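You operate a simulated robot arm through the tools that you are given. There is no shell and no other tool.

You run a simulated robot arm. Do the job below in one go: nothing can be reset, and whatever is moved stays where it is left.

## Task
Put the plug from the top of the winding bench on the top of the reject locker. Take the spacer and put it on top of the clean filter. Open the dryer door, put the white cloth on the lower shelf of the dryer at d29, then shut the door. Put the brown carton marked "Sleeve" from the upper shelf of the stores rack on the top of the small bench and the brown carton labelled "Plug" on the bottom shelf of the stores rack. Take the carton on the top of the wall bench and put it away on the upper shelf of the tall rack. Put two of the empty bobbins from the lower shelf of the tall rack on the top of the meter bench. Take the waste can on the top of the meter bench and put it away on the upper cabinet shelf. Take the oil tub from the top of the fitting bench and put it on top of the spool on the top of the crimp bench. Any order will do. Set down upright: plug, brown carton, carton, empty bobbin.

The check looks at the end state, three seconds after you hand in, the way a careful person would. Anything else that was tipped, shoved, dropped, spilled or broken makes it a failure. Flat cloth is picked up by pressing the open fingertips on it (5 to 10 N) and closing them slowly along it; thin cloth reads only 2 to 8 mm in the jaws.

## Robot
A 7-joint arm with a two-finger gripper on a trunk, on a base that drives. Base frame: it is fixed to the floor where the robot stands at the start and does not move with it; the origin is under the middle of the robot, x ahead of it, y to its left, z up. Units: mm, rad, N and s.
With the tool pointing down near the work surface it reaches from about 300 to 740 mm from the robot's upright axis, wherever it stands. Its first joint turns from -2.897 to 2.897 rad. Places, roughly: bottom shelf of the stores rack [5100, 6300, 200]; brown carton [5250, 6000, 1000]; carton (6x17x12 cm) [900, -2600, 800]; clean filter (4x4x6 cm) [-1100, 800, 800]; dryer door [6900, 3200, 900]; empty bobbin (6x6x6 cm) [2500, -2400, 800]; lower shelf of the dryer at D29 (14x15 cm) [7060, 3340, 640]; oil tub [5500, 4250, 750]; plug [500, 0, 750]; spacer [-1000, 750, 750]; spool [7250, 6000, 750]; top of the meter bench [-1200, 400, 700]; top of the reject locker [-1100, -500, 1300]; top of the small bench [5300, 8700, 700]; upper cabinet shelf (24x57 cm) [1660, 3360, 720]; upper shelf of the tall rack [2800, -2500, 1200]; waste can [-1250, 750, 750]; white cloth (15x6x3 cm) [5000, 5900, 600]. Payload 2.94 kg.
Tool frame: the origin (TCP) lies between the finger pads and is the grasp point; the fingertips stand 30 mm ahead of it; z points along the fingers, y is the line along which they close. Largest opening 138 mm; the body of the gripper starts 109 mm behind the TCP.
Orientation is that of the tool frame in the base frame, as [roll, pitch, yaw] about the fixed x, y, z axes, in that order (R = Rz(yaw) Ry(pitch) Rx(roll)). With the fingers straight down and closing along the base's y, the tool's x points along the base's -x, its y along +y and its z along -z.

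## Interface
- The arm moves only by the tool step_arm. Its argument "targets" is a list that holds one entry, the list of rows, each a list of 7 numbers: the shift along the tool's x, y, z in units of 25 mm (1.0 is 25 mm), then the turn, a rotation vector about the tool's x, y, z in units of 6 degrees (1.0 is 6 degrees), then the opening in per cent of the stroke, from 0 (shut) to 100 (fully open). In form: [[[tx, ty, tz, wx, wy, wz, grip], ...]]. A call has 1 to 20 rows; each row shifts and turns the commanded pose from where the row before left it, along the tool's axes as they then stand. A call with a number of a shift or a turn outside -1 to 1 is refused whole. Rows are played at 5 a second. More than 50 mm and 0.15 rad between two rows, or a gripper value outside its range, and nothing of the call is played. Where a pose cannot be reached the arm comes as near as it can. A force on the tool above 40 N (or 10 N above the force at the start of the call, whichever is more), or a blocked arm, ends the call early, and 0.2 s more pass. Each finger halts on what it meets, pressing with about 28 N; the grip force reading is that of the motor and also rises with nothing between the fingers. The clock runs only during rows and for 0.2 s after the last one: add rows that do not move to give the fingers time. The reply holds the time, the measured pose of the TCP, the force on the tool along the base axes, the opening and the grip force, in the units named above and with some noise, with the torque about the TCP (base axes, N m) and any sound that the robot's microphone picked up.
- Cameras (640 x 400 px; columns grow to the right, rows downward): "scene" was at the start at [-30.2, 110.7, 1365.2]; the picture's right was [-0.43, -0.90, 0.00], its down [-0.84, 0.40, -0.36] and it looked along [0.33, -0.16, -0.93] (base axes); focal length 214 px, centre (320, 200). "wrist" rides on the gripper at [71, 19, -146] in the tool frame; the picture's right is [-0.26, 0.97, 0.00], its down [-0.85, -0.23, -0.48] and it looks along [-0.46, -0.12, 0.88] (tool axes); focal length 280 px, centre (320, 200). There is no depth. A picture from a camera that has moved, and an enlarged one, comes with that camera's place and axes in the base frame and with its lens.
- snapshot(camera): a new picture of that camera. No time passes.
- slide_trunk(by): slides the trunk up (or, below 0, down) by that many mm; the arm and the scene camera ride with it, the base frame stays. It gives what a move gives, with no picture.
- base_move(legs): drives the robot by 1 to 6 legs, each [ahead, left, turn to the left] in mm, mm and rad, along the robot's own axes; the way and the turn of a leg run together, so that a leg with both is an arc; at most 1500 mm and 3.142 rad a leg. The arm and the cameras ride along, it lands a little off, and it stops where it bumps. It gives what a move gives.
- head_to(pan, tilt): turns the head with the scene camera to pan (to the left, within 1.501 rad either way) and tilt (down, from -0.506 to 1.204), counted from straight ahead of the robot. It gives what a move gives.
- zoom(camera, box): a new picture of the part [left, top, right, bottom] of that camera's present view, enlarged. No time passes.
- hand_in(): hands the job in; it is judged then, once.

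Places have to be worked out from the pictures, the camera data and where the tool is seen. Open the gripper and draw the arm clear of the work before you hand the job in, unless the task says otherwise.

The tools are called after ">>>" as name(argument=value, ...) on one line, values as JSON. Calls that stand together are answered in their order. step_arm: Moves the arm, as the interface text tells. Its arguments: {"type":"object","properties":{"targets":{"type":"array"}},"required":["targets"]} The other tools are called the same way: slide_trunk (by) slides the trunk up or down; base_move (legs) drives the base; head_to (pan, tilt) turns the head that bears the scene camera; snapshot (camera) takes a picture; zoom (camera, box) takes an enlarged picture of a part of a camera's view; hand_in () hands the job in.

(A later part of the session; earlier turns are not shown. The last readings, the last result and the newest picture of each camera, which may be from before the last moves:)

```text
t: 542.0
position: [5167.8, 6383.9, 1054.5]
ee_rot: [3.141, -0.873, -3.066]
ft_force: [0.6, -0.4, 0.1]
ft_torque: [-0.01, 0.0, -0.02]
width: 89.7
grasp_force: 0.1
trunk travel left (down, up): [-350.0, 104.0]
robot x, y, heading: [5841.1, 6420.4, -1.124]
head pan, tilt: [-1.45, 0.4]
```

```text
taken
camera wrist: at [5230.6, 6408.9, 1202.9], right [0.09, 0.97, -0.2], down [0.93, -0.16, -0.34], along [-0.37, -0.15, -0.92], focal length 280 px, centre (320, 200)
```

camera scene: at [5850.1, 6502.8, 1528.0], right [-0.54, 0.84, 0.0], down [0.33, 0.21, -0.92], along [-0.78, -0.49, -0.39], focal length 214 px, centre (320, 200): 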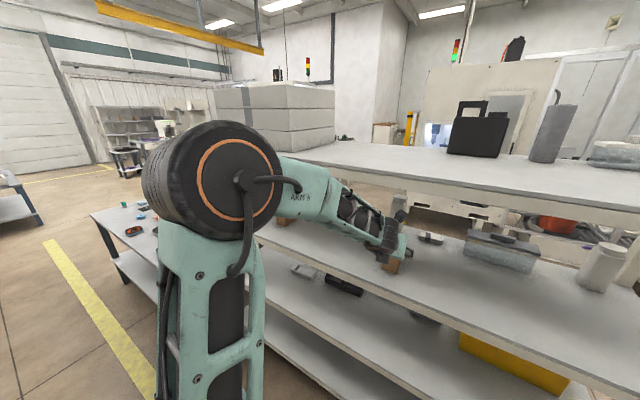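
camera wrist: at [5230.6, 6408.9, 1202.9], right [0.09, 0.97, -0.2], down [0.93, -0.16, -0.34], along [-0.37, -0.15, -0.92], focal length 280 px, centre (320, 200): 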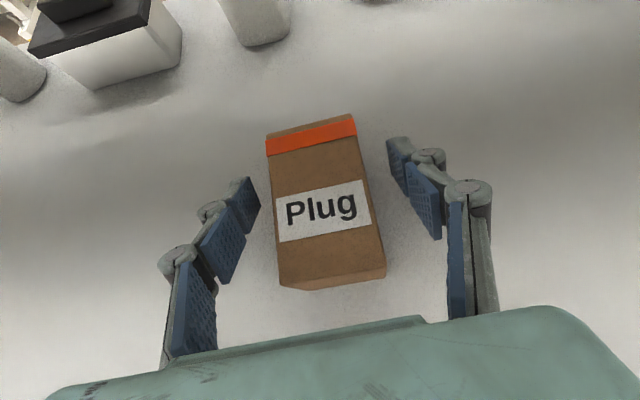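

I shift 4 mm to centre, lower 21 mm and close.

>>> step_arm(targets=[[[-0.32, -0.15, 0.27, 0, 0, 0, 65], [-0.32, 0, 0.27, 0, 0, 0, 65], [0, 0, 0, 0, 0, 0, 50], [0, 0, 0, 0, 0, 0, 35], [0, 0, 0, 0, 0, 0, 25], [0, 0, 0, 0, 0, 0, 25]]])

>>> snapshot(camera="wrist")

```text
t: 543.4
position: [5168.2, 6380.6, 1033.2]
ee_rot: [-3.14, -0.871, -3.067]
ft_force: [0.7, 0.8, 1.0]
ft_torque: [0.1, 0.09, -0.06]
width: 55.4
grasp_force: 27.9
trunk travel left (down, up): [-350.0, 104.0]
robot x, y, heading: [5839.3, 6425.3, -1.128]
head pan, tilt: [-1.45, 0.4]
```

```text
taken
camera wrist: at [5232.3, 6406.5, 1181.9], right [0.09, 0.97, -0.2], down [0.93, -0.16, -0.34], along [-0.37, -0.15, -0.92], focal length 280 px, centre (320, 200)
```

wrist: 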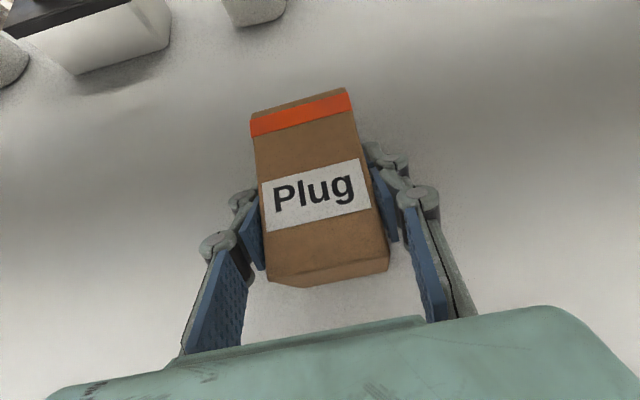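

Gripped (55.4 mm). I lift it, draw it out over the shelf edge, back off, and lower the trunk all the way for the bottom shelf.

>>> step_arm(targets=[[[0.4, 0, -0.33, 0, 0, 0, 25], [0.766, 0, -0.6428, 0, 0, 0, 25], [0.4, 0, -0.33, 0, 0, 0, 25], [-0.6428, 0, -0.766, 0, 0, 0, 25], [-0.6428, 0, -0.766, 0, 0, 0, 25], [-0.6428, 0, -0.766, 0, 0, 0, 25]]])

>>> base_move(legs=[[190, 300, 0]])

>>> slide_trunk(by=-350)

>>> snapshot(camera="scene")

```text
t: 544.8
position: [5242.7, 6387.3, 1083.7]
ee_rot: [-3.14, -0.874, -3.066]
ft_force: [-0.5, 0.5, -1.8]
ft_torque: [0.01, 0.0, 0.02]
width: 55.3
grasp_force: 27.9
trunk travel left (down, up): [-350.0, 104.0]
robot x, y, heading: [5842.2, 6417.2, -1.12]
head pan, tilt: [-1.45, 0.4]
```

```text
t: 548.0
position: [5596.2, 6350.4, 1083.5]
ee_rot: [-3.138, -0.871, -3.068]
ft_force: [-0.8, 0.3, -2.2]
ft_torque: [0.02, 0.0, -0.01]
width: 55.5
grasp_force: 28.3
trunk travel left (down, up): [-350.0, 104.0]
robot x, y, heading: [6198.8, 6385.6, -1.129]
head pan, tilt: [-1.45, 0.4]
```

```text
t: 551.4
position: [5595.6, 6348.9, 733.3]
ee_rot: [-3.14, -0.872, -3.067]
ft_force: [1.0, 0.8, -2.3]
ft_torque: [0.02, -0.02, -0.02]
width: 55.4
grasp_force: 27.9
trunk travel left (down, up): [0.0, 454.0]
robot x, y, heading: [6193.8, 6382.1, -1.132]
head pan, tilt: [-1.45, 0.4]
```

```text
taken
camera scene: at [6203.8, 6464.1, 1178.0], right [-0.53, 0.85, 0.0], down [0.33, 0.21, -0.92], along [-0.78, -0.49, -0.39], focal length 214 px, centre (320, 200)
```

scene: 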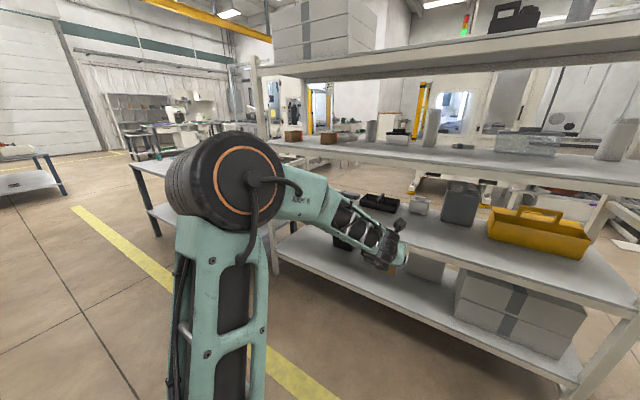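

Now I lower the hand in front of the rack to about z 330.

>>> step_arm(targets=[[[-0.766, 0, 0.6428, 0, 0, 0, 25], [-0.766, 0, 0.6428, 0, 0, 0, 25], [-0.766, 0, 0.6428, 0, 0, 0, 25], [-0.766, 0, 0.6428, 0, 0, 0, 25], [-0.766, 0, 0.6428, 0, 0, 0, 25], [-0.766, 0, 0.6428, 0, 0, 0, 25], [-0.766, 0, 0.6428, 0, 0, 0, 25], [-0.766, 0, 0.6428, 0, 0, 0, 25], [-0.766, 0, 0.6428, 0, 0, 0, 25], [-0.766, 0, 0.6428, 0, 0, 0, 25], [-0.766, 0, 0.6428, 0, 0, 0, 25], [-0.766, 0, 0.6428, 0, 0, 0, 25], [-0.766, 0, 0.6428, 0, 0, 0, 25], [-0.766, 0, 0.6428, 0, 0, 0, 25], [-0.766, 0, 0.6428, 0, 0, 0, 25], [-0.766, 0, 0.6428, 0, 0, 0, 25]]])

>>> snapshot(camera="scene")

>>> snapshot(camera="wrist")

```text
t: 554.8
position: [5579.5, 6364.1, 353.9]
ee_rot: [-3.13, -0.857, -3.068]
ft_force: [0.0, -0.8, -1.8]
ft_torque: [0.03, -0.03, -0.03]
width: 55.3
grasp_force: 27.9
out of reach, approached as far as the arm can: row 15, 16
trunk travel left (down, up): [0.0, 454.0]
robot x, y, heading: [6193.6, 6383.5, -1.123]
head pan, tilt: [-1.45, 0.4]
```

```text
taken
camera scene: at [6203.9, 6464.1, 1178.0], right [-0.53, 0.85, 0.0], down [0.33, 0.21, -0.92], along [-0.78, -0.49, -0.39], focal length 214 px, centre (320, 200)
```

scene: 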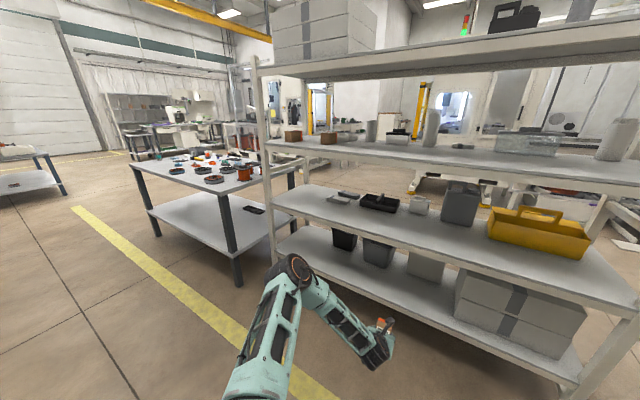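

```text
taken
camera wrist: at [5640.3, 6390.3, 503.5], right [0.09, 0.97, -0.21], down [0.93, -0.16, -0.33], along [-0.35, -0.16, -0.92], focal length 280 px, centre (320, 200)
```

wrist: 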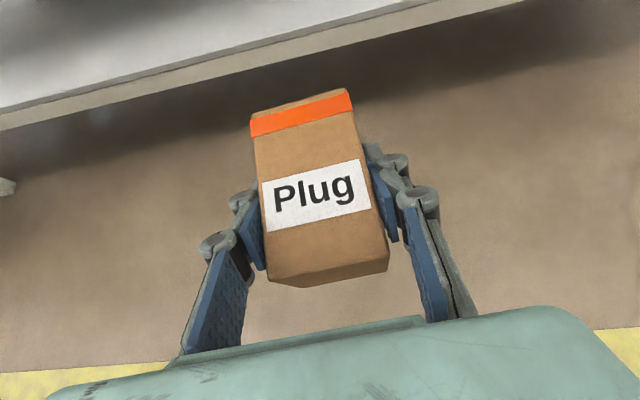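

The arm reached its limit at z≈354 for this radius. I extend outward by 110 mm and then try lower.

>>> step_arm(targets=[[[0.566, 0, 0.674, 0, 0.03, 0, 25], [0.566, 0, 0.674, 0, 0.03, 0, 25], [0.566, 0, 0.674, 0, 0.03, 0, 25], [0.566, 0, 0.674, 0, 0.03, 0, 25], [0.566, 0, 0.674, 0, 0.03, 0, 25], [-0.766, 0, 0.6428, 0, 0, 0, 25], [-0.766, 0, 0.6428, 0, 0, 0, 25], [0, 0, 0, 0, 0, 0, 25]]])

```text
t: 556.6
position: [5472.5, 6357.4, 347.3]
ee_rot: [-3.141, -0.888, -3.068]
ft_force: [-0.6, 0.2, -2.4]
ft_torque: [-0.03, 0.01, -0.02]
width: 55.2
grasp_force: 27.8
out of reach, approached as far as the arm can: row 6, 7
trunk travel left (down, up): [0.0, 454.0]
robot x, y, heading: [6191.0, 6381.0, -1.125]
head pan, tilt: [-1.45, 0.4]
```

At this tilt the arm cannot go lower than about z 347. I test in free space whether a steeper tool (30° from vertical) can get down to the bottom shelf height, before deciding on a regrip.

>>> step_arm(targets=[[[-0.7, 0, -0.68, 0, -0.88, 0, 25], [-0.74, 0, -0.63, 0, -0.88, 0, 25], [-0.79, 0, -0.58, 0, -0.88, 0, 25], [-0.83, 0, -0.54, 0, -0.88, 0, 25], [-0.5, 0, 0.866, 0, 0, 0, 25], [-0.5, 0, 0.866, 0, 0, 0, 25], [-0.5, 0, 0.866, 0, 0, 0, 25], [-0.5, 0, 0.866, 0, 0, 0, 25], [0, 0, 0, 0, 0, 0, 25]]])

>>> snapshot(camera="scene")

```text
t: 558.6
position: [5574.0, 6364.9, 272.7]
ee_rot: [-3.139, -0.517, -3.069]
ft_force: [0.4, 0.2, -1.6]
ft_torque: [-0.01, 0.01, 0.01]
width: 55.6
grasp_force: 28.4
out of reach, approached as far as the arm can: row 7, 8
trunk travel left (down, up): [0.0, 454.0]
robot x, y, heading: [6196.1, 6384.6, -1.129]
head pan, tilt: [-1.45, 0.4]
```

```text
taken
camera scene: at [6203.8, 6464.1, 1178.0], right [-0.53, 0.85, 0.0], down [0.33, 0.21, -0.92], along [-0.78, -0.49, -0.39], focal length 214 px, centre (320, 200)
```

scene: 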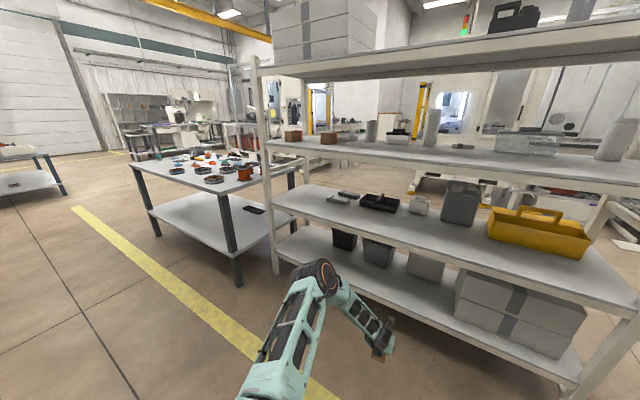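

>>> step_arm(targets=[[[-0.866, 0, -0.5, 0, 0, 0, 25], [-0.866, 0, -0.5, 0, 0, 0, 25], [-0.866, 0, -0.5, 0, 0, 0, 25], [-0.866, 0, -0.5, 0, 0, 0, 25], [-0.5, 0, 0.866, 0, 0, 0, 25], [-0.5, 0, 0.866, 0, 0, 0, 25], [0, 0, 0, 0, 0, 0, 25]]])

```text
t: 560.2
position: [5673.6, 6372.6, 259.1]
ee_rot: [-3.14, -0.518, -3.068]
ft_force: [0.1, 0.4, -2.1]
ft_torque: [-0.01, 0.03, -0.07]
width: 55.1
grasp_force: 27.9
out of reach, approached as far as the arm can: row 5, 6
trunk travel left (down, up): [0.0, 454.0]
robot x, y, heading: [6197.5, 6386.0, -1.127]
head pan, tilt: [-1.45, 0.4]
```

>>> step_arm(targets=[[[-0.866, 0, -0.5, 0, -0.8, 0, 25], [-0.8, 0, -0.37, 0, 0, 0, 25], [-0.4226, 0, 0.906, 0, 0, 0, 25], [-0.4226, 0, 0.906, 0, 0, 0, 25], [0, 0, 0, 0, 0, 0, 25]]])

```text
t: 561.4
position: [5717.5, 6376.6, 251.1]
ee_rot: [-3.139, -0.436, -3.068]
ft_force: [0.2, 0.5, -1.9]
ft_torque: [0.01, 0.02, 0.01]
width: 55.3
grasp_force: 28.1
out of reach, approached as far as the arm can: row 3, 4
trunk travel left (down, up): [0.0, 454.0]
robot x, y, heading: [6194.5, 6382.8, -1.125]
head pan, tilt: [-1.45, 0.4]
```

Model of the limit: the wrist can't go below about z 474, so for the bottom shelf I need a grip at ~20° tilt, high on the carton and near its front. I bring the tool back to the original 50° (carton level) and up to z≈700, to set the carton down on the front of the 600 shelf and regrip it there.

>>> step_arm(targets=[[[0.89, 0, -0.665, 0, 0.833, 0, 25], [0.942, 0, -0.585, 0, 0.833, 0, 25], [0.99, 0, -0.5, 0, 0.833, 0, 25], [0.971, 0, -0.467, 0, 0.833, 0, 25], [0.987, 0, -0.406, 0, 0.833, 0, 25], [0.766, 0, -0.643, 0, 0, 0, 25], [0.766, 0, -0.643, 0, 0, 0, 25], [0.766, 0, -0.643, 0, 0, 0, 25], [0.766, 0, -0.643, 0, 0, 0, 25], [0.766, 0, -0.643, 0, 0, 0, 25], [0.766, 0, -0.643, 0, 0, 0, 25], [0.766, 0, -0.643, 0, 0, 0, 25], [0.766, 0, -0.643, 0, 0, 0, 25], [0.766, 0, -0.643, 0, 0, 0, 25], [0.766, 0, -0.643, 0, 0, 0, 25], [0.643, 0, 0.766, 0, 0, 0, 25], [0.643, 0, 0.766, 0, 0, 0, 25]]])

>>> snapshot(camera="scene")

```text
t: 565.0
position: [5603.9, 6382.8, 629.6]
ee_rot: [-3.139, -0.87, -3.068]
ft_force: [1.0, 0.2, -2.8]
ft_torque: [0.03, -0.04, 0.01]
width: 55.4
grasp_force: 28.4
out of reach, approached as far as the arm can: row 5
trunk travel left (down, up): [0.0, 454.0]
robot x, y, heading: [6196.0, 6381.8, -1.128]
head pan, tilt: [-1.45, 0.4]
```

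```text
taken
camera scene: at [6203.9, 6464.2, 1178.0], right [-0.53, 0.85, 0.0], down [0.33, 0.21, -0.92], along [-0.78, -0.49, -0.39], focal length 214 px, centre (320, 200)
```

scene: 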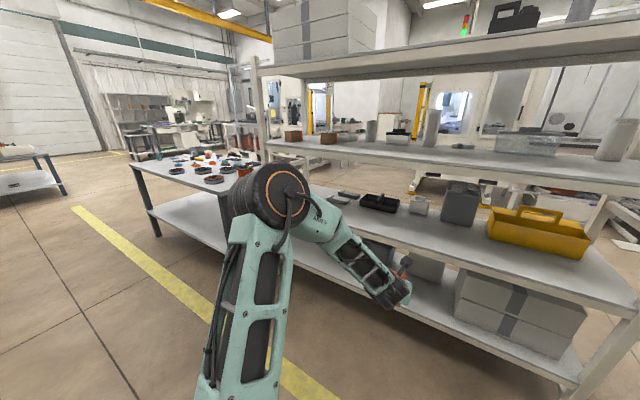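

>>> step_arm(targets=[[[0.766, 0, -0.643, 0, 0, 0, 25], [0.766, 0, -0.643, 0, 0, 0, 25]]])

>>> base_move(legs=[[-42, -380, 0]])

>>> snapshot(camera="wrist")

>>> snapshot(camera="scene")

```text
t: 565.6
position: [5602.3, 6385.2, 681.3]
ee_rot: [-3.141, -0.869, -3.069]
ft_force: [0.0, -1.0, -2.2]
ft_torque: [0.04, 0.01, 0.01]
width: 55.3
grasp_force: 27.8
trunk travel left (down, up): [0.0, 454.0]
robot x, y, heading: [6194.8, 6386.6, -1.13]
head pan, tilt: [-1.45, 0.4]
```

```text
t: 569.5
position: [5244.5, 6271.4, 680.8]
ee_rot: [-3.139, -0.871, -3.082]
ft_force: [-0.2, 0.1, -1.7]
ft_torque: [0.02, 0.01, 0.05]
width: 55.3
grasp_force: 28.3
trunk travel left (down, up): [0.0, 454.0]
robot x, y, heading: [5838.8, 6263.7, -1.142]
head pan, tilt: [-1.45, 0.4]
```

```text
taken
camera wrist: at [5308.7, 6295.8, 828.9], right [0.11, 0.97, -0.2], down [0.92, -0.18, -0.34], along [-0.37, -0.15, -0.92], focal length 280 px, centre (320, 200)
```

wrist: 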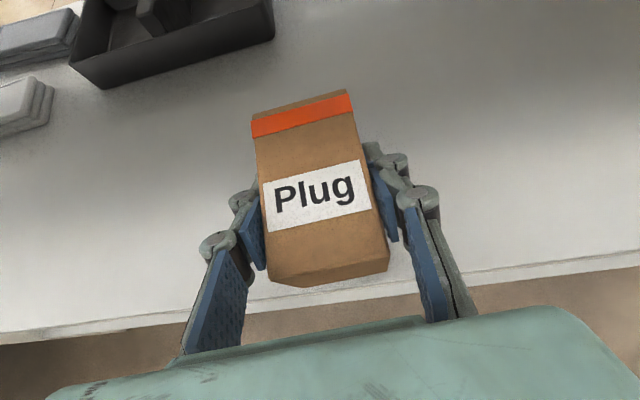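

```text
taken
camera scene: at [5847.3, 6342.9, 1178.0], right [-0.52, 0.85, 0.0], down [0.33, 0.2, -0.92], along [-0.79, -0.48, -0.39], focal length 214 px, centre (320, 200)
```

scene: 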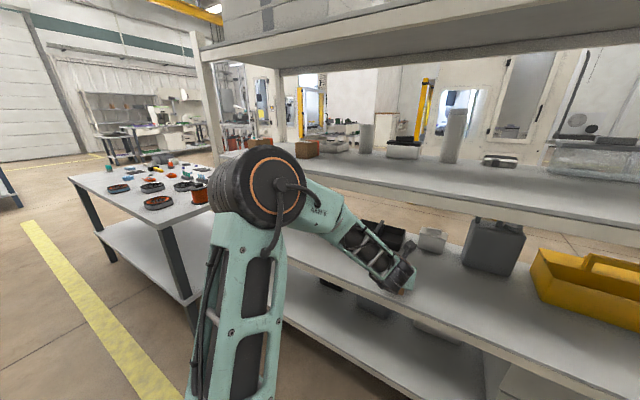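

>>> step_arm(targets=[[[-0.423, 0, 0.616, 0, 0, 0, 25], [-0.423, 0, 0.616, 0, 0, 0, 25], [0, 0, 0, 0, 0, 0, 25]]])

>>> step_arm(targets=[[[-0.12, 0, 0.1, 0, 0, 0, 25], [0, 0, 0, 0, 0, 0, 25]]])

>>> step_arm(targets=[[[-0.08, 0, 0.067, 0, 0, 0, 25], [0, 0, 0, 0, 0, 0, 25]]])

```text
t: 570.3
position: [5234.9, 6272.2, 647.2]
ee_rot: [-3.139, -0.881, -3.083]
ft_force: [-4.0, 1.3, 23.7]
ft_torque: [0.24, 0.3, -0.03]
width: 55.6
grasp_force: 15.4
trunk travel left (down, up): [0.0, 454.0]
robot x, y, heading: [5832.9, 6262.0, -1.143]
head pan, tilt: [-1.45, 0.4]
```

```text
t: 570.7
position: [5232.1, 6272.2, 648.1]
ee_rot: [-3.138, -0.886, -3.084]
ft_force: [4.0, -0.2, 16.9]
ft_torque: [0.36, -0.43, -0.08]
width: 55.2
grasp_force: 27.9
trunk travel left (down, up): [0.0, 454.0]
robot x, y, heading: [5837.1, 6264.5, -1.142]
head pan, tilt: [-1.45, 0.4]
stopped in row 2: the force on the tool passed its limit at 42 N (the readings are from after the stop); the commanded pose is now the measured one
```

```text
t: 571.3
position: [5232.9, 6272.8, 646.9]
ee_rot: [-3.136, -0.89, -3.087]
ft_force: [6.7, 0.1, 33.4]
ft_torque: [0.57, -0.22, -0.05]
width: 55.4
grasp_force: 28.5
trunk travel left (down, up): [0.0, 454.0]
robot x, y, heading: [5833.3, 6261.2, -1.138]
head pan, tilt: [-1.45, 0.4]
```

Contact came earlier (shelf ≈611) and I pressed more than I wanted; I ease up at once.

>>> step_arm(targets=[[[0.12, 0, -0.1, 0, 0, 0, 25], [0, 0, 0, 0, 0, 0, 25]]])

>>> snapshot(camera="wrist")

```text
t: 571.9
position: [5232.8, 6272.6, 648.5]
ee_rot: [-3.139, -0.885, -3.083]
ft_force: [-9.8, 4.3, 20.0]
ft_torque: [0.36, 0.64, 0.02]
width: 55.5
grasp_force: 28.5
trunk travel left (down, up): [0.0, 454.0]
robot x, y, heading: [5835.5, 6265.0, -1.14]
head pan, tilt: [-1.45, 0.4]
```

```text
taken
camera wrist: at [5298.8, 6296.3, 795.4], right [0.11, 0.97, -0.2], down [0.92, -0.18, -0.35], along [-0.38, -0.15, -0.91], focal length 280 px, centre (320, 200)
```

wrist: 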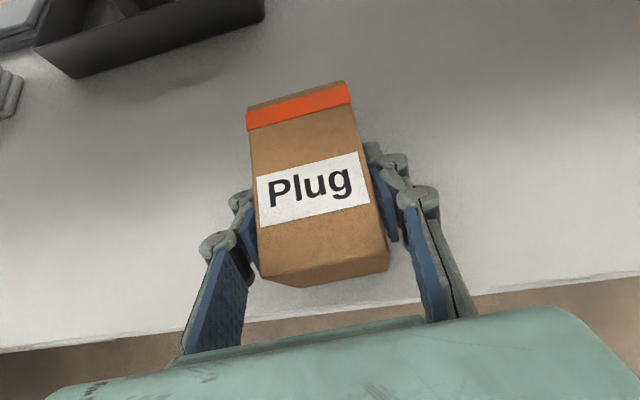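

>>> step_arm(targets=[[[0.1, 0, -0.083, 0, 0, 0, 25], [0, 0, 0, 0, 0, 0, 25]]])

```text
t: 572.5
position: [5234.6, 6271.3, 648.1]
ee_rot: [-3.138, -0.877, -3.082]
ft_force: [-2.8, 1.5, 6.2]
ft_torque: [-0.01, 0.44, -0.09]
width: 55.6
grasp_force: 27.4
trunk travel left (down, up): [0.0, 454.0]
robot x, y, heading: [5838.4, 6260.5, -1.139]
head pan, tilt: [-1.45, 0.4]
```

Force is down to 6 N. I open the fingers.

>>> step_arm(targets=[[[0.03, 0, -0.025, 0, 0, 0, 25], [0, 0, 0, 0, 0, 0, 41.5], [0, 0, 0, 0, 0, 0, 43.5], [0, 0, 0, 0, 0, 0, 48], [0, 0, 0, 0, 0, 0, 55], [0, 0, 0, 0, 0, 0, 60]]])

>>> snapshot(camera="wrist")

```text
t: 573.9
position: [5233.8, 6272.5, 650.6]
ee_rot: [-3.139, -0.88, -3.084]
ft_force: [-0.1, -1.3, -0.5]
ft_torque: [-0.03, 0.01, 0.0]
width: 82.7
grasp_force: 0.1
trunk travel left (down, up): [0.0, 454.0]
robot x, y, heading: [5833.5, 6263.2, -1.14]
head pan, tilt: [-1.45, 0.4]
```

```text
taken
camera wrist: at [5298.5, 6296.0, 798.2], right [0.11, 0.97, -0.2], down [0.92, -0.18, -0.35], along [-0.38, -0.15, -0.91], focal length 280 px, centre (320, 200)
```

wrist: 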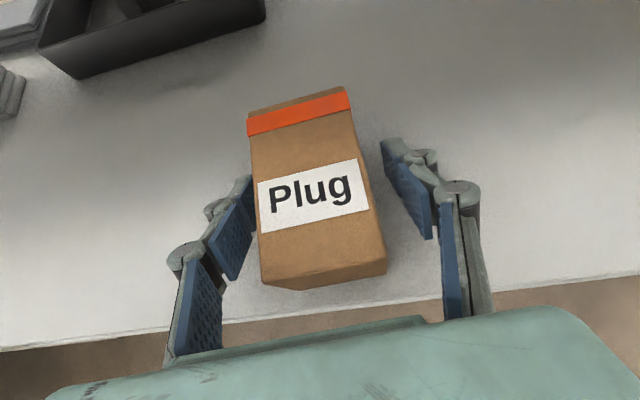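

The carton stands upright on the front of the 600-level shelf (surface ≈612, so the bottom shelf is probably near 235). I raise a bit, move 20 mm toward the robot and turn the tool to 30° tilt for the regrip.

>>> step_arm(targets=[[[-0.146, 0, -0.92, 0, 0, 0, 60], [0, 0, 0, 0, -0.85, 0, 60], [0, 0, 0, 0, -0.85, 0, 60], [0, 0, 0, 0, -0.85, 0, 60], [0, 0, 0, 0, -0.85, 0, 60], [0, 0, 0, 0, 0, 0, 60]]])

>>> snapshot(camera="wrist")

>>> snapshot(camera="scene")

```text
t: 575.3
position: [5253.0, 6272.8, 662.3]
ee_rot: [-3.14, -0.523, -3.083]
ft_force: [1.2, 0.1, 0.1]
ft_torque: [-0.02, 0.01, 0.0]
width: 83.0
grasp_force: 0.1
trunk travel left (down, up): [0.0, 454.0]
robot x, y, heading: [5834.8, 6266.2, -1.141]
head pan, tilt: [-1.45, 0.4]
```

```text
taken
camera wrist: at [5263.3, 6293.5, 824.3], right [0.17, 0.98, -0.13], down [0.99, -0.17, -0.01], along [-0.03, -0.13, -0.99], focal length 280 px, centre (320, 200)
```

wrist: 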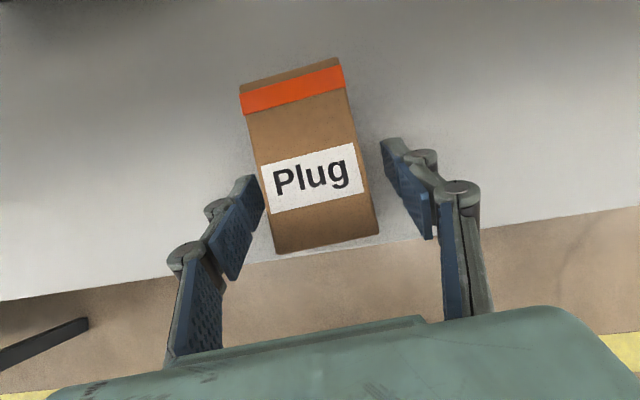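

```text
taken
camera scene: at [5847.5, 6342.9, 1178.0], right [-0.52, 0.85, 0.0], down [0.33, 0.2, -0.92], along [-0.79, -0.48, -0.39], focal length 214 px, centre (320, 200)
```

scene: 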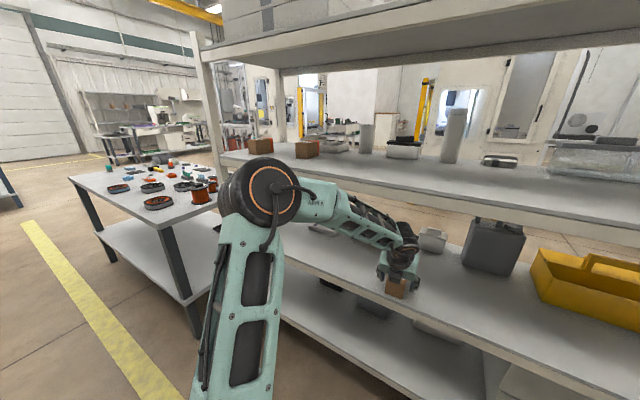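

The fingers straddle the carton about 30 mm behind its front face. I centre by 2 mm and close.

>>> step_arm(targets=[[[0, -0.08, 0, 0, 0, 0, 60], [0, 0, 0, 0, 0, 0, 50], [0, 0, 0, 0, 0, 0, 40], [0, 0, 0, 0, 0, 0, 30], [0, 0, 0, 0, 0, 0, 25], [0, 0, 0, 0, 0, 0, 25]]])

>>> snapshot(camera="wrist")

```text
t: 576.7
position: [5254.0, 6270.9, 662.4]
ee_rot: [-3.142, -0.522, -3.082]
ft_force: [-0.2, 1.1, 0.6]
ft_torque: [0.05, -0.04, 0.0]
width: 55.3
grasp_force: 28.3
trunk travel left (down, up): [0.0, 454.0]
robot x, y, heading: [5840.5, 6260.9, -1.14]
head pan, tilt: [-1.45, 0.4]
```

```text
taken
camera wrist: at [5263.5, 6291.8, 824.6], right [0.17, 0.98, -0.13], down [0.99, -0.17, -0.01], along [-0.03, -0.13, -0.99], focal length 280 px, centre (320, 200)
```

wrist: 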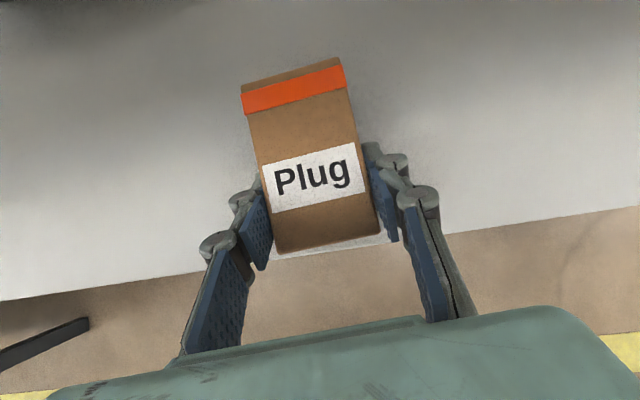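

Gripped. I lift 20 mm, back the base off by 170 mm, and lower in front of the rack to about z 310.

>>> step_arm(targets=[[[0.2, 0, -0.346, 0, 0, 0, 25], [0.2, 0, -0.346, 0, 0, 0, 25], [0, 0, 0, 0, 0, 0, 25]]])

>>> base_move(legs=[[76, 165, 0]])

>>> snapshot(camera="wrist")

```text
t: 577.5
position: [5254.2, 6272.3, 681.5]
ee_rot: [-3.138, -0.522, -3.083]
ft_force: [0.1, 0.6, -2.8]
ft_torque: [-0.01, -0.06, -0.01]
width: 54.9
grasp_force: 27.7
trunk travel left (down, up): [0.0, 454.0]
robot x, y, heading: [5839.0, 6264.7, -1.141]
head pan, tilt: [-1.45, 0.4]
```

```text
t: 579.6
position: [5432.2, 6268.2, 681.1]
ee_rot: [-3.138, -0.524, -3.083]
ft_force: [0.4, -0.1, -2.1]
ft_torque: [0.0, -0.01, 0.02]
width: 55.3
grasp_force: 28.3
trunk travel left (down, up): [0.0, 454.0]
robot x, y, heading: [6017.0, 6259.0, -1.142]
head pan, tilt: [-1.45, 0.4]
```

```text
taken
camera wrist: at [5441.8, 6288.7, 843.9], right [0.17, 0.98, -0.13], down [0.99, -0.17, -0.01], along [-0.03, -0.13, -0.99], focal length 280 px, centre (320, 200)
```

wrist: 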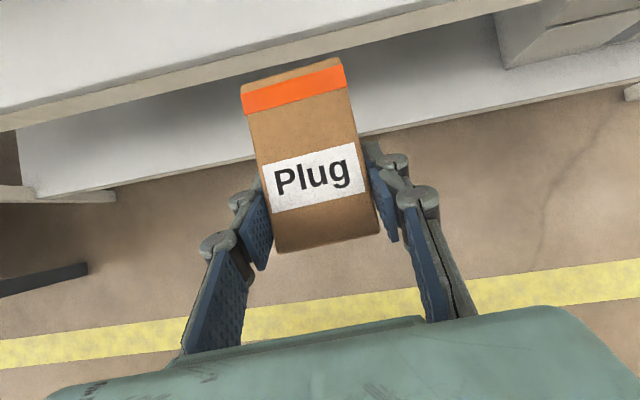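

Clear of the shelf edges. I lower to about z 306.

>>> step_arm(targets=[[[-0.5, 0, 0.866, 0, 0, 0, 25], [-0.5, 0, 0.866, 0, 0, 0, 25], [-0.5, 0, 0.866, 0, 0, 0, 25], [-0.5, 0, 0.866, 0, 0, 0, 25], [-0.5, 0, 0.866, 0, 0, 0, 25], [-0.5, 0, 0.866, 0, 0, 0, 25], [-0.5, 0, 0.866, 0, 0, 0, 25], [-0.5, 0, 0.866, 0, 0, 0, 25], [-0.5, 0, 0.866, 0, 0, 0, 25], [-0.5, 0, 0.866, 0, 0, 0, 25], [-0.5, 0, 0.866, 0, 0, 0, 25], [-0.5, 0, 0.866, 0, 0, 0, 25], [-0.5, 0, 0.866, 0, 0, 0, 25], [-0.5, 0, 0.866, 0, 0, 0, 25], [-0.5, 0, 0.866, 0, 0, 0, 25]]])

>>> snapshot(camera="scene")

>>> snapshot(camera="wrist")

```text
t: 582.8
position: [5433.2, 6265.9, 306.7]
ee_rot: [-3.139, -0.524, -3.082]
ft_force: [-0.1, -0.8, -1.9]
ft_torque: [-0.02, -0.04, 0.0]
width: 55.2
grasp_force: 28.2
trunk travel left (down, up): [0.0, 454.0]
robot x, y, heading: [6013.3, 6255.4, -1.145]
head pan, tilt: [-1.45, 0.4]
```

```text
taken
camera scene: at [6026.3, 6339.0, 1178.0], right [-0.52, 0.85, 0.0], down [0.33, 0.2, -0.92], along [-0.79, -0.48, -0.39], focal length 214 px, centre (320, 200)
```

scene: 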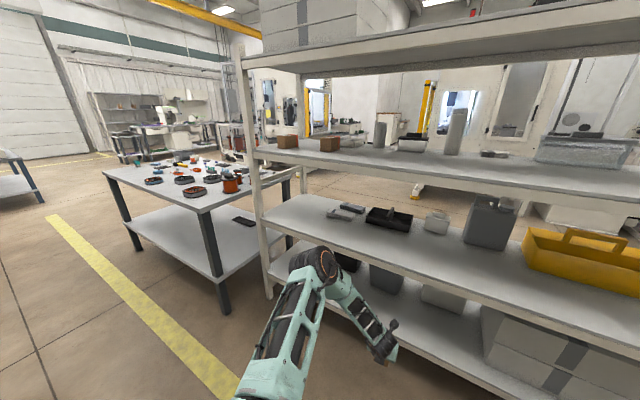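

```text
taken
camera wrist: at [5442.3, 6286.2, 469.1], right [0.17, 0.98, -0.13], down [0.99, -0.17, -0.01], along [-0.04, -0.13, -0.99], focal length 280 px, centre (320, 200)
```

wrist: 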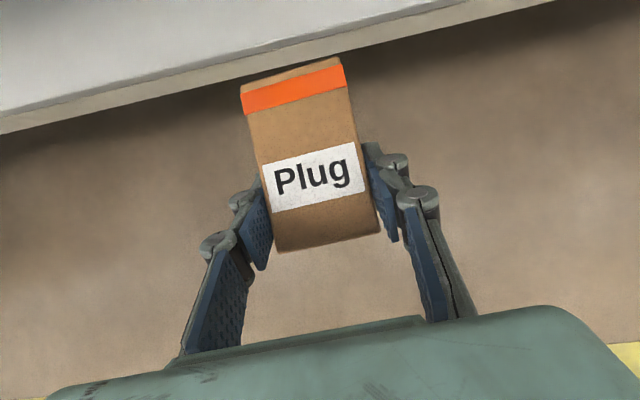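

>>> zoom(camera="scene", box=[340, 250, 520, 400])

```text
2.67 times, centred on (430, 325) of scene
camera zoom: at [6026.3, 6339.0, 1178.0], right [-0.52, 0.85, 0.0], down [0.33, 0.2, -0.92], along [-0.79, -0.48, -0.39], focal length 572 px, centre (27, -133)
```

zoom: 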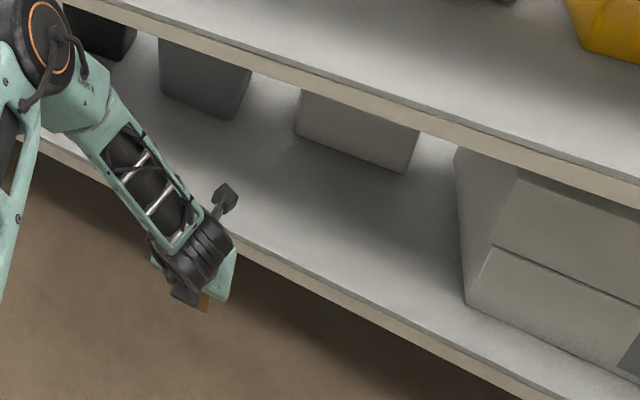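

The bottom shelf's front edge works out at z≈235. I drive the base in by 188 mm so the carton comes over the bottom shelf.

>>> base_move(legs=[[-78, -171, 0]])

>>> snapshot(camera="wrist")

>>> snapshot(camera="scene")

```text
t: 584.9
position: [5244.1, 6265.7, 307.1]
ee_rot: [-3.139, -0.524, -3.086]
ft_force: [0.4, -0.8, -1.4]
ft_torque: [0.0, -0.04, 0.01]
width: 55.5
grasp_force: 27.8
trunk travel left (down, up): [0.0, 454.0]
robot x, y, heading: [5827.8, 6261.1, -1.147]
head pan, tilt: [-1.45, 0.4]
```

```text
taken
camera wrist: at [5253.8, 6286.2, 469.1], right [0.17, 0.98, -0.13], down [0.98, -0.17, -0.01], along [-0.03, -0.13, -0.99], focal length 280 px, centre (320, 200)
```

wrist: 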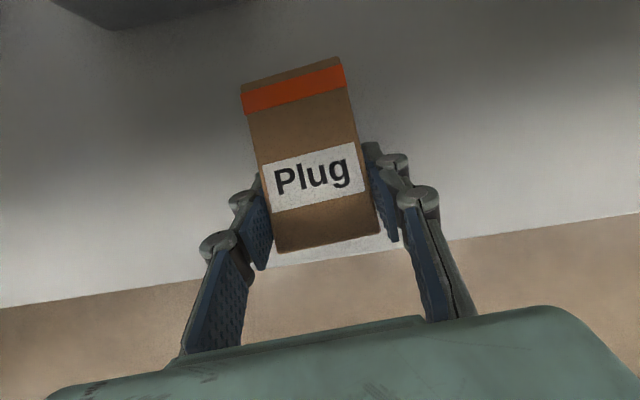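

```text
taken
camera scene: at [5837.5, 6336.9, 1178.0], right [-0.52, 0.85, 0.0], down [0.33, 0.2, -0.92], along [-0.79, -0.48, -0.39], focal length 214 px, centre (320, 200)
```

scene: 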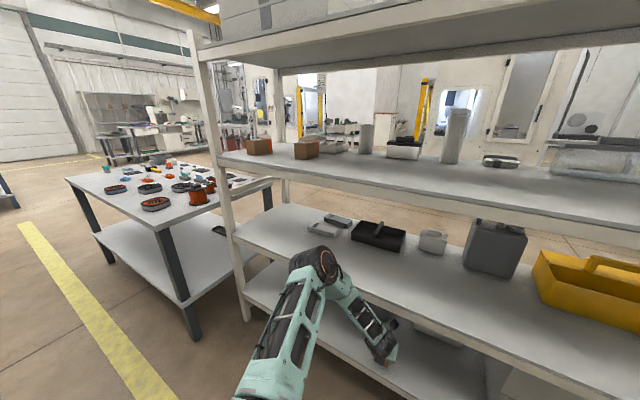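

The front face is about 20 mm inside the edge; I push 20 mm further in and lower carefully.

>>> step_arm(targets=[[[0.693, 0, 0.4, 0, 0, 0, 25], [-0.25, 0, 0.433, 0, 0, 0, 25], [0, 0, 0, 0, 0, 0, 25]]])

```text
t: 585.7
position: [5225.2, 6265.3, 294.1]
ee_rot: [-3.138, -0.523, -3.087]
ft_force: [-0.6, 0.3, -1.7]
ft_torque: [0.01, -0.02, -0.06]
width: 55.3
grasp_force: 27.8
trunk travel left (down, up): [0.0, 454.0]
robot x, y, heading: [5826.8, 6256.6, -1.142]
head pan, tilt: [-1.45, 0.4]
```

>>> step_arm(targets=[[[-0.08, 0, 0.139, 0, 0, 0, 25], [0, 0, 0, 0, 0, 0, 25]]])

```text
t: 586.3
position: [5224.2, 6266.7, 290.3]
ee_rot: [-3.138, -0.525, -3.086]
ft_force: [0.1, 0.5, -2.6]
ft_torque: [-0.03, -0.06, -0.02]
width: 55.3
grasp_force: 28.1
trunk travel left (down, up): [0.0, 454.0]
robot x, y, heading: [5828.6, 6256.5, -1.143]
head pan, tilt: [-1.45, 0.4]
```

>>> step_arm(targets=[[[-0.06, 0, 0.104, 0, 0, 0, 25], [0, 0, 0, 0, 0, 0, 25]]])

```text
t: 586.9
position: [5222.8, 6265.9, 287.9]
ee_rot: [-3.138, -0.523, -3.086]
ft_force: [0.8, -0.3, -1.9]
ft_torque: [-0.02, -0.06, 0.02]
width: 55.3
grasp_force: 27.9
trunk travel left (down, up): [0.0, 454.0]
robot x, y, heading: [5827.6, 6260.2, -1.145]
head pan, tilt: [-1.45, 0.4]
```

>>> step_arm(targets=[[[-0.06, 0, 0.104, 0, 0, 0, 25], [0, 0, 0, 0, 0, 0, 25]]])

```text
t: 587.5
position: [5223.1, 6265.8, 286.3]
ee_rot: [-3.139, -0.523, -3.087]
ft_force: [-0.5, -1.0, -1.8]
ft_torque: [-0.01, -0.03, 0.01]
width: 55.0
grasp_force: 27.8
trunk travel left (down, up): [0.0, 454.0]
robot x, y, heading: [5830.8, 6258.1, -1.145]
head pan, tilt: [-1.45, 0.4]
```

>>> step_arm(targets=[[[-0.06, 0, 0.104, 0, 0, 0, 25], [0, 0, 0, 0, 0, 0, 25]]])

```text
t: 588.1
position: [5223.8, 6264.6, 283.8]
ee_rot: [-3.138, -0.523, -3.085]
ft_force: [0.3, 0.2, -1.9]
ft_torque: [0.0, 0.02, -0.01]
width: 55.2
grasp_force: 28.0
trunk travel left (down, up): [0.0, 454.0]
robot x, y, heading: [5827.0, 6259.0, -1.146]
head pan, tilt: [-1.45, 0.4]
```

>>> step_arm(targets=[[[-0.06, 0, 0.104, 0, 0, 0, 25], [0, 0, 0, 0, 0, 0, 25]]])

>>> zoom(camera="scene", box=[350, 300, 420, 390])

```text
t: 588.7
position: [5222.7, 6265.1, 282.3]
ee_rot: [-3.139, -0.529, -3.086]
ft_force: [7.5, 0.3, 21.9]
ft_torque: [0.0, -0.13, 0.06]
width: 55.6
grasp_force: 28.3
trunk travel left (down, up): [0.0, 454.0]
robot x, y, heading: [5826.2, 6257.8, -1.145]
head pan, tilt: [-1.45, 0.4]
```

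```text
4.44 times, centred on (385, 345) of scene
camera zoom: at [5839.6, 6336.8, 1178.3], right [-0.52, 0.85, 0.0], down [0.33, 0.2, -0.92], along [-0.79, -0.48, -0.39], focal length 953 px, centre (31, -444)
```

zoom: 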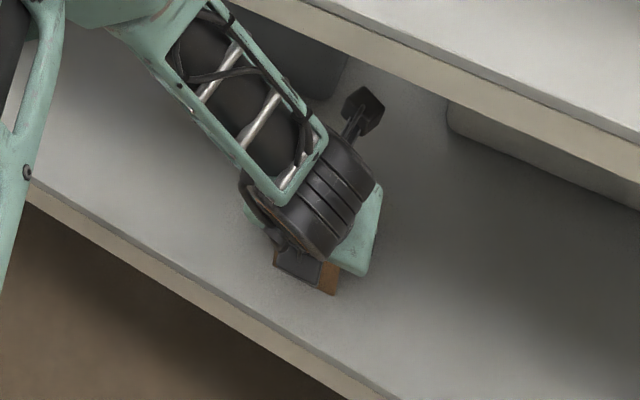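

Contact at 283 (22 N). I ease up 2 mm, check, then open.

>>> step_arm(targets=[[[0.045, 0, -0.078, 0, 0, 0, 25], [0, 0, 0, 0, 0, 0, 25]]])

```text
t: 589.3
position: [5225.3, 6265.6, 283.2]
ee_rot: [-3.138, -0.523, -3.086]
ft_force: [-2.9, 0.5, 6.0]
ft_torque: [0.14, 0.54, -0.04]
width: 55.2
grasp_force: 27.8
trunk travel left (down, up): [0.0, 454.0]
robot x, y, heading: [5826.1, 6254.0, -1.15]
head pan, tilt: [-1.45, 0.4]
```

>>> step_arm(targets=[[[0.01, 0, -0.017, 0, 0, 0, 25], [0, 0, 0, 0, 0, 0, 41.5], [0, 0, 0, 0, 0, 0, 43.5], [0, 0, 0, 0, 0, 0, 48], [0, 0, 0, 0, 0, 0, 53], [0, 0, 0, 0, 0, 0, 56]]])

>>> snapshot(camera="wrist")

```text
t: 590.7
position: [5225.0, 6266.0, 281.2]
ee_rot: [-3.138, -0.524, -3.085]
ft_force: [-1.4, 0.9, -0.1]
ft_torque: [0.02, 0.02, 0.01]
width: 77.2
grasp_force: 0.1
trunk travel left (down, up): [0.0, 454.0]
robot x, y, heading: [5823.0, 6257.6, -1.145]
head pan, tilt: [-1.45, 0.4]
```

```text
taken
camera wrist: at [5234.0, 6285.3, 444.3], right [0.17, 0.98, -0.13], down [0.98, -0.17, -0.01], along [-0.03, -0.13, -0.99], focal length 280 px, centre (320, 200)
```

wrist: 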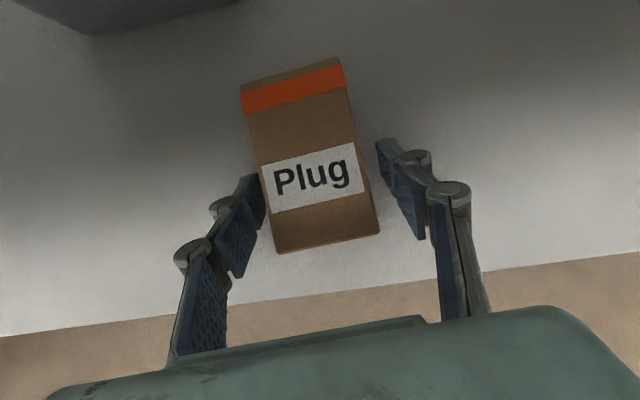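

The Plug carton stands upright on the bottom shelf. I lift the hand 50 mm and drive back out.

>>> step_arm(targets=[[[0.5, 0, -0.866, 0, 0, 0, 56], [0.5, 0, -0.866, 0, 0, 0, 56]]])

>>> base_move(legs=[[140, 310, 0]])

>>> snapshot(camera="scene")

>>> snapshot(camera="wrist")

```text
t: 591.3
position: [5225.5, 6264.4, 332.0]
ee_rot: [-3.14, -0.524, -3.087]
ft_force: [-0.6, -0.4, -1.0]
ft_torque: [0.0, 0.03, -0.01]
width: 77.6
grasp_force: 0.1
trunk travel left (down, up): [0.0, 454.0]
robot x, y, heading: [5827.2, 6260.0, -1.144]
head pan, tilt: [-1.45, 0.4]
```

```text
t: 594.6
position: [5562.8, 6267.1, 331.4]
ee_rot: [-3.139, -0.522, -3.096]
ft_force: [0.1, 0.4, -0.7]
ft_torque: [-0.02, -0.02, 0.02]
width: 77.3
grasp_force: 0.1
trunk travel left (down, up): [0.0, 454.0]
robot x, y, heading: [6163.6, 6255.3, -1.148]
head pan, tilt: [-1.45, 0.4]
```

```text
taken
camera scene: at [6174.6, 6333.9, 1178.0], right [-0.51, 0.86, 0.0], down [0.33, 0.2, -0.92], along [-0.79, -0.47, -0.39], focal length 214 px, centre (320, 200)
```

scene: 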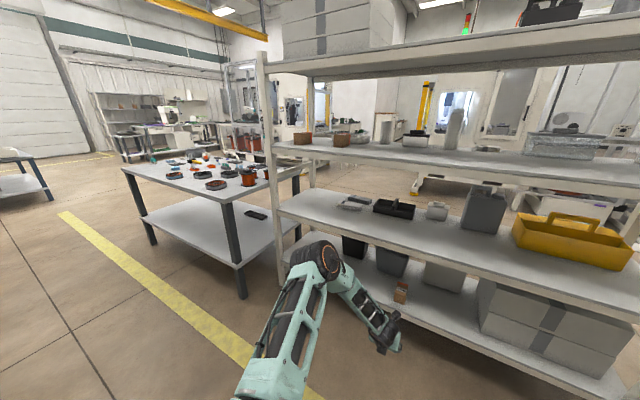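

```text
taken
camera wrist: at [5571.0, 6287.5, 493.4], right [0.18, 0.97, -0.13], down [0.98, -0.18, -0.01], along [-0.04, -0.13, -0.99], focal length 280 px, centre (320, 200)
```

wrist: 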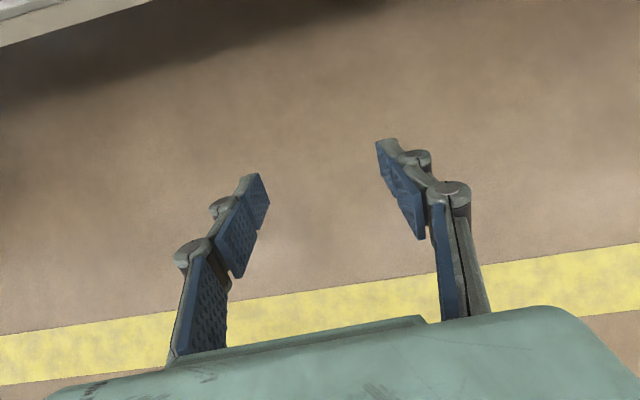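

The Plug carton is well in place. Next the "Sleeve" carton: I raise the trunk by 350 and bring the hand up with the tool at 50° tilt.

>>> slide_trunk(by=350)

>>> step_arm(targets=[[[0.537, 0, -0.843, 0, 0.85, 0, 65], [0.609, 0, -0.793, 0, 0.85, 0, 65], [0.676, 0, -0.737, 0, 0.85, 0, 65], [0.737, 0, -0.676, 0, 0.78, 0, 65], [0.766, 0, -0.643, 0, 0, 0, 65], [0.766, 0, -0.643, 0, 0, 0, 65], [0.766, 0, -0.643, 0, 0, 0, 65], [0.766, 0, -0.643, 0, 0, 0, 65], [0.766, 0, -0.643, 0, 0, 0, 65], [0.766, 0, -0.643, 0, 0, 0, 65], [0.766, 0, -0.643, 0, 0, 0, 65], [0.766, 0, -0.643, 0, 0, 0, 65], [0.766, 0, -0.643, 0, 0, 0, 65], [0.766, 0, -0.643, 0, 0, 0, 65], [0.766, 0, -0.643, 0, 0, 0, 65], [0.766, 0, -0.643, 0, 0, 0, 65], [0.766, 0, -0.643, 0, 0, 0, 65]]])

```text
t: 598.0
position: [5561.9, 6267.6, 681.0]
ee_rot: [-3.14, -0.523, -3.094]
ft_force: [0.4, 0.0, -0.5]
ft_torque: [0.02, -0.01, -0.02]
width: 77.3
grasp_force: 0.1
trunk travel left (down, up): [-350.0, 104.0]
robot x, y, heading: [6162.7, 6252.8, -1.152]
head pan, tilt: [-1.45, 0.4]
```

```text
t: 601.6
position: [5560.3, 6267.6, 1104.6]
ee_rot: [-3.137, -0.873, -3.097]
ft_force: [1.3, -0.3, -0.1]
ft_torque: [0.01, -0.01, 0.0]
width: 89.7
grasp_force: 0.0
trunk travel left (down, up): [-350.0, 104.0]
robot x, y, heading: [6163.8, 6251.8, -1.153]
head pan, tilt: [-1.45, 0.4]
```

>>> base_move(legs=[[252, -474, 0]])

>>> snapshot(camera="wrist")

>>> snapshot(camera="scene")

```text
t: 606.3
position: [5223.1, 5842.3, 1106.0]
ee_rot: [-3.136, -0.872, -3.092]
ft_force: [1.1, -0.4, -0.2]
ft_torque: [0.01, -0.02, 0.03]
width: 89.5
grasp_force: 0.0
trunk travel left (down, up): [-350.0, 104.0]
robot x, y, heading: [5825.8, 5828.7, -1.147]
head pan, tilt: [-1.45, 0.4]
```

```text
taken
camera wrist: at [5287.5, 5865.0, 1254.0], right [0.12, 0.97, -0.2], down [0.92, -0.18, -0.34], along [-0.37, -0.15, -0.92], focal length 280 px, centre (320, 200)
```

wrist: 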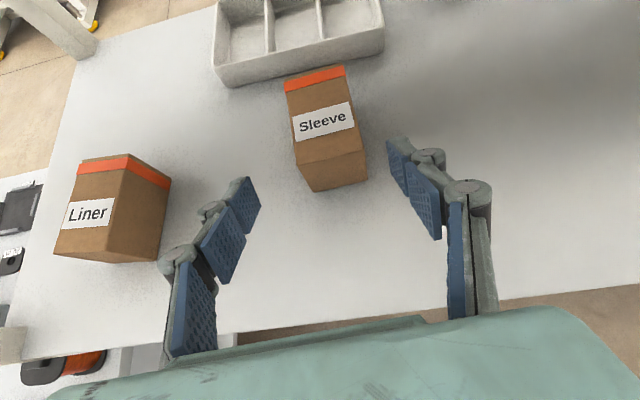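

```text
taken
camera scene: at [5838.0, 5910.0, 1528.0], right [-0.52, 0.86, 0.0], down [0.33, 0.2, -0.92], along [-0.79, -0.47, -0.39], focal length 214 px, centre (320, 200)
```

scene: 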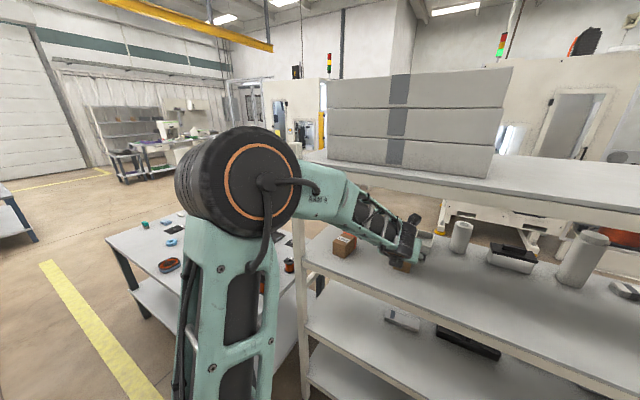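

>>> zoom(camera="wrist", box=[260, 50, 390, 200])

```text
2.67 times, centred on (325, 125) of wrist
camera zoom: at [5287.5, 5865.0, 1254.0], right [0.12, 0.97, -0.2], down [0.92, -0.18, -0.34], along [-0.37, -0.15, -0.92], focal length 748 px, centre (307, 400)
```

zoom: 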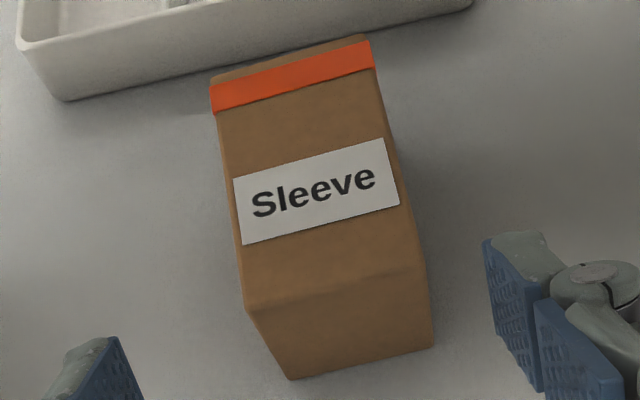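

Sleeve carton: centre (5126,5846), 56 wide, shelf ≈995. I move over it and down with the fingers on both sides.

>>> step_arm(targets=[[[0.57, 0.08, 0.773, 0, 0, 0, 65], [0.57, 0.08, 0.773, 0, 0, 0, 65], [0.57, 0.08, 0.773, 0, 0, 0, 65], [0.57, 0.08, 0.773, 0, 0, 0, 65], [-0.69, 0, 0.579, 0, 0, 0, 65], [-0.69, 0, 0.579, 0, 0, 0, 65], [0, 0, 0, 0, 0, 0, 65]]])

>>> snapshot(camera="wrist")

```text
t: 607.9
position: [5127.9, 5844.2, 1055.0]
ee_rot: [-3.139, -0.872, -3.093]
ft_force: [0.8, 0.6, -0.4]
ft_torque: [-0.01, -0.04, 0.01]
width: 89.6
grasp_force: 0.0
trunk travel left (down, up): [-350.0, 104.0]
robot x, y, heading: [5826.6, 5828.8, -1.152]
head pan, tilt: [-1.45, 0.4]
```

```text
taken
camera wrist: at [5191.7, 5867.2, 1204.0], right [0.12, 0.97, -0.2], down [0.92, -0.18, -0.34], along [-0.37, -0.15, -0.92], focal length 280 px, centre (320, 200)
```

wrist: 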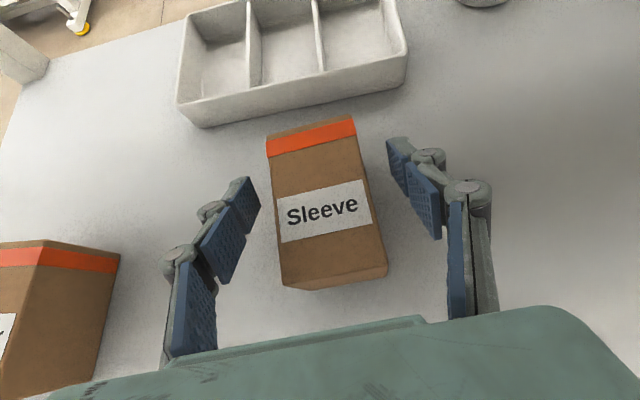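

>>> step_arm(targets=[[[-0.32, -0.1, 0.27, 0, 0, 0, 65], [-0.32, 0, 0.27, 0, 0, 0, 65], [0, 0, 0, 0, 0, 0, 50], [0, 0, 0, 0, 0, 0, 35], [0, 0, 0, 0, 0, 0, 25], [0, 0, 0, 0, 0, 0, 25]]])

>>> snapshot(camera="wrist")

```text
t: 609.3
position: [5128.3, 5843.0, 1034.8]
ee_rot: [-3.139, -0.873, -3.095]
ft_force: [0.0, 1.3, 0.3]
ft_torque: [0.1, 0.14, -0.05]
width: 55.2
grasp_force: 27.9
trunk travel left (down, up): [-350.0, 104.0]
robot x, y, heading: [5826.5, 5828.6, -1.154]
head pan, tilt: [-1.45, 0.4]
```

```text
taken
camera wrist: at [5191.8, 5866.2, 1183.0], right [0.12, 0.97, -0.2], down [0.92, -0.18, -0.34], along [-0.37, -0.15, -0.92], focal length 280 px, centre (320, 200)
```

wrist: 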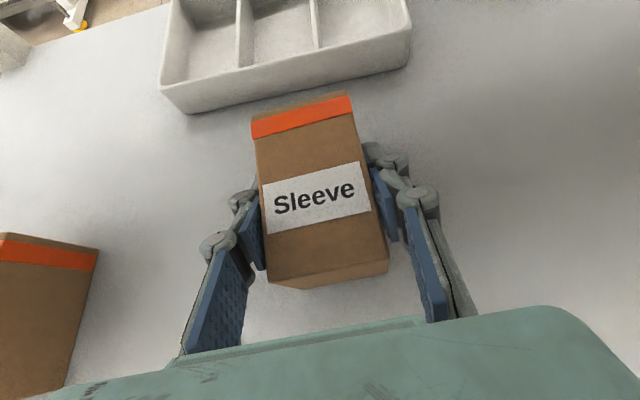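

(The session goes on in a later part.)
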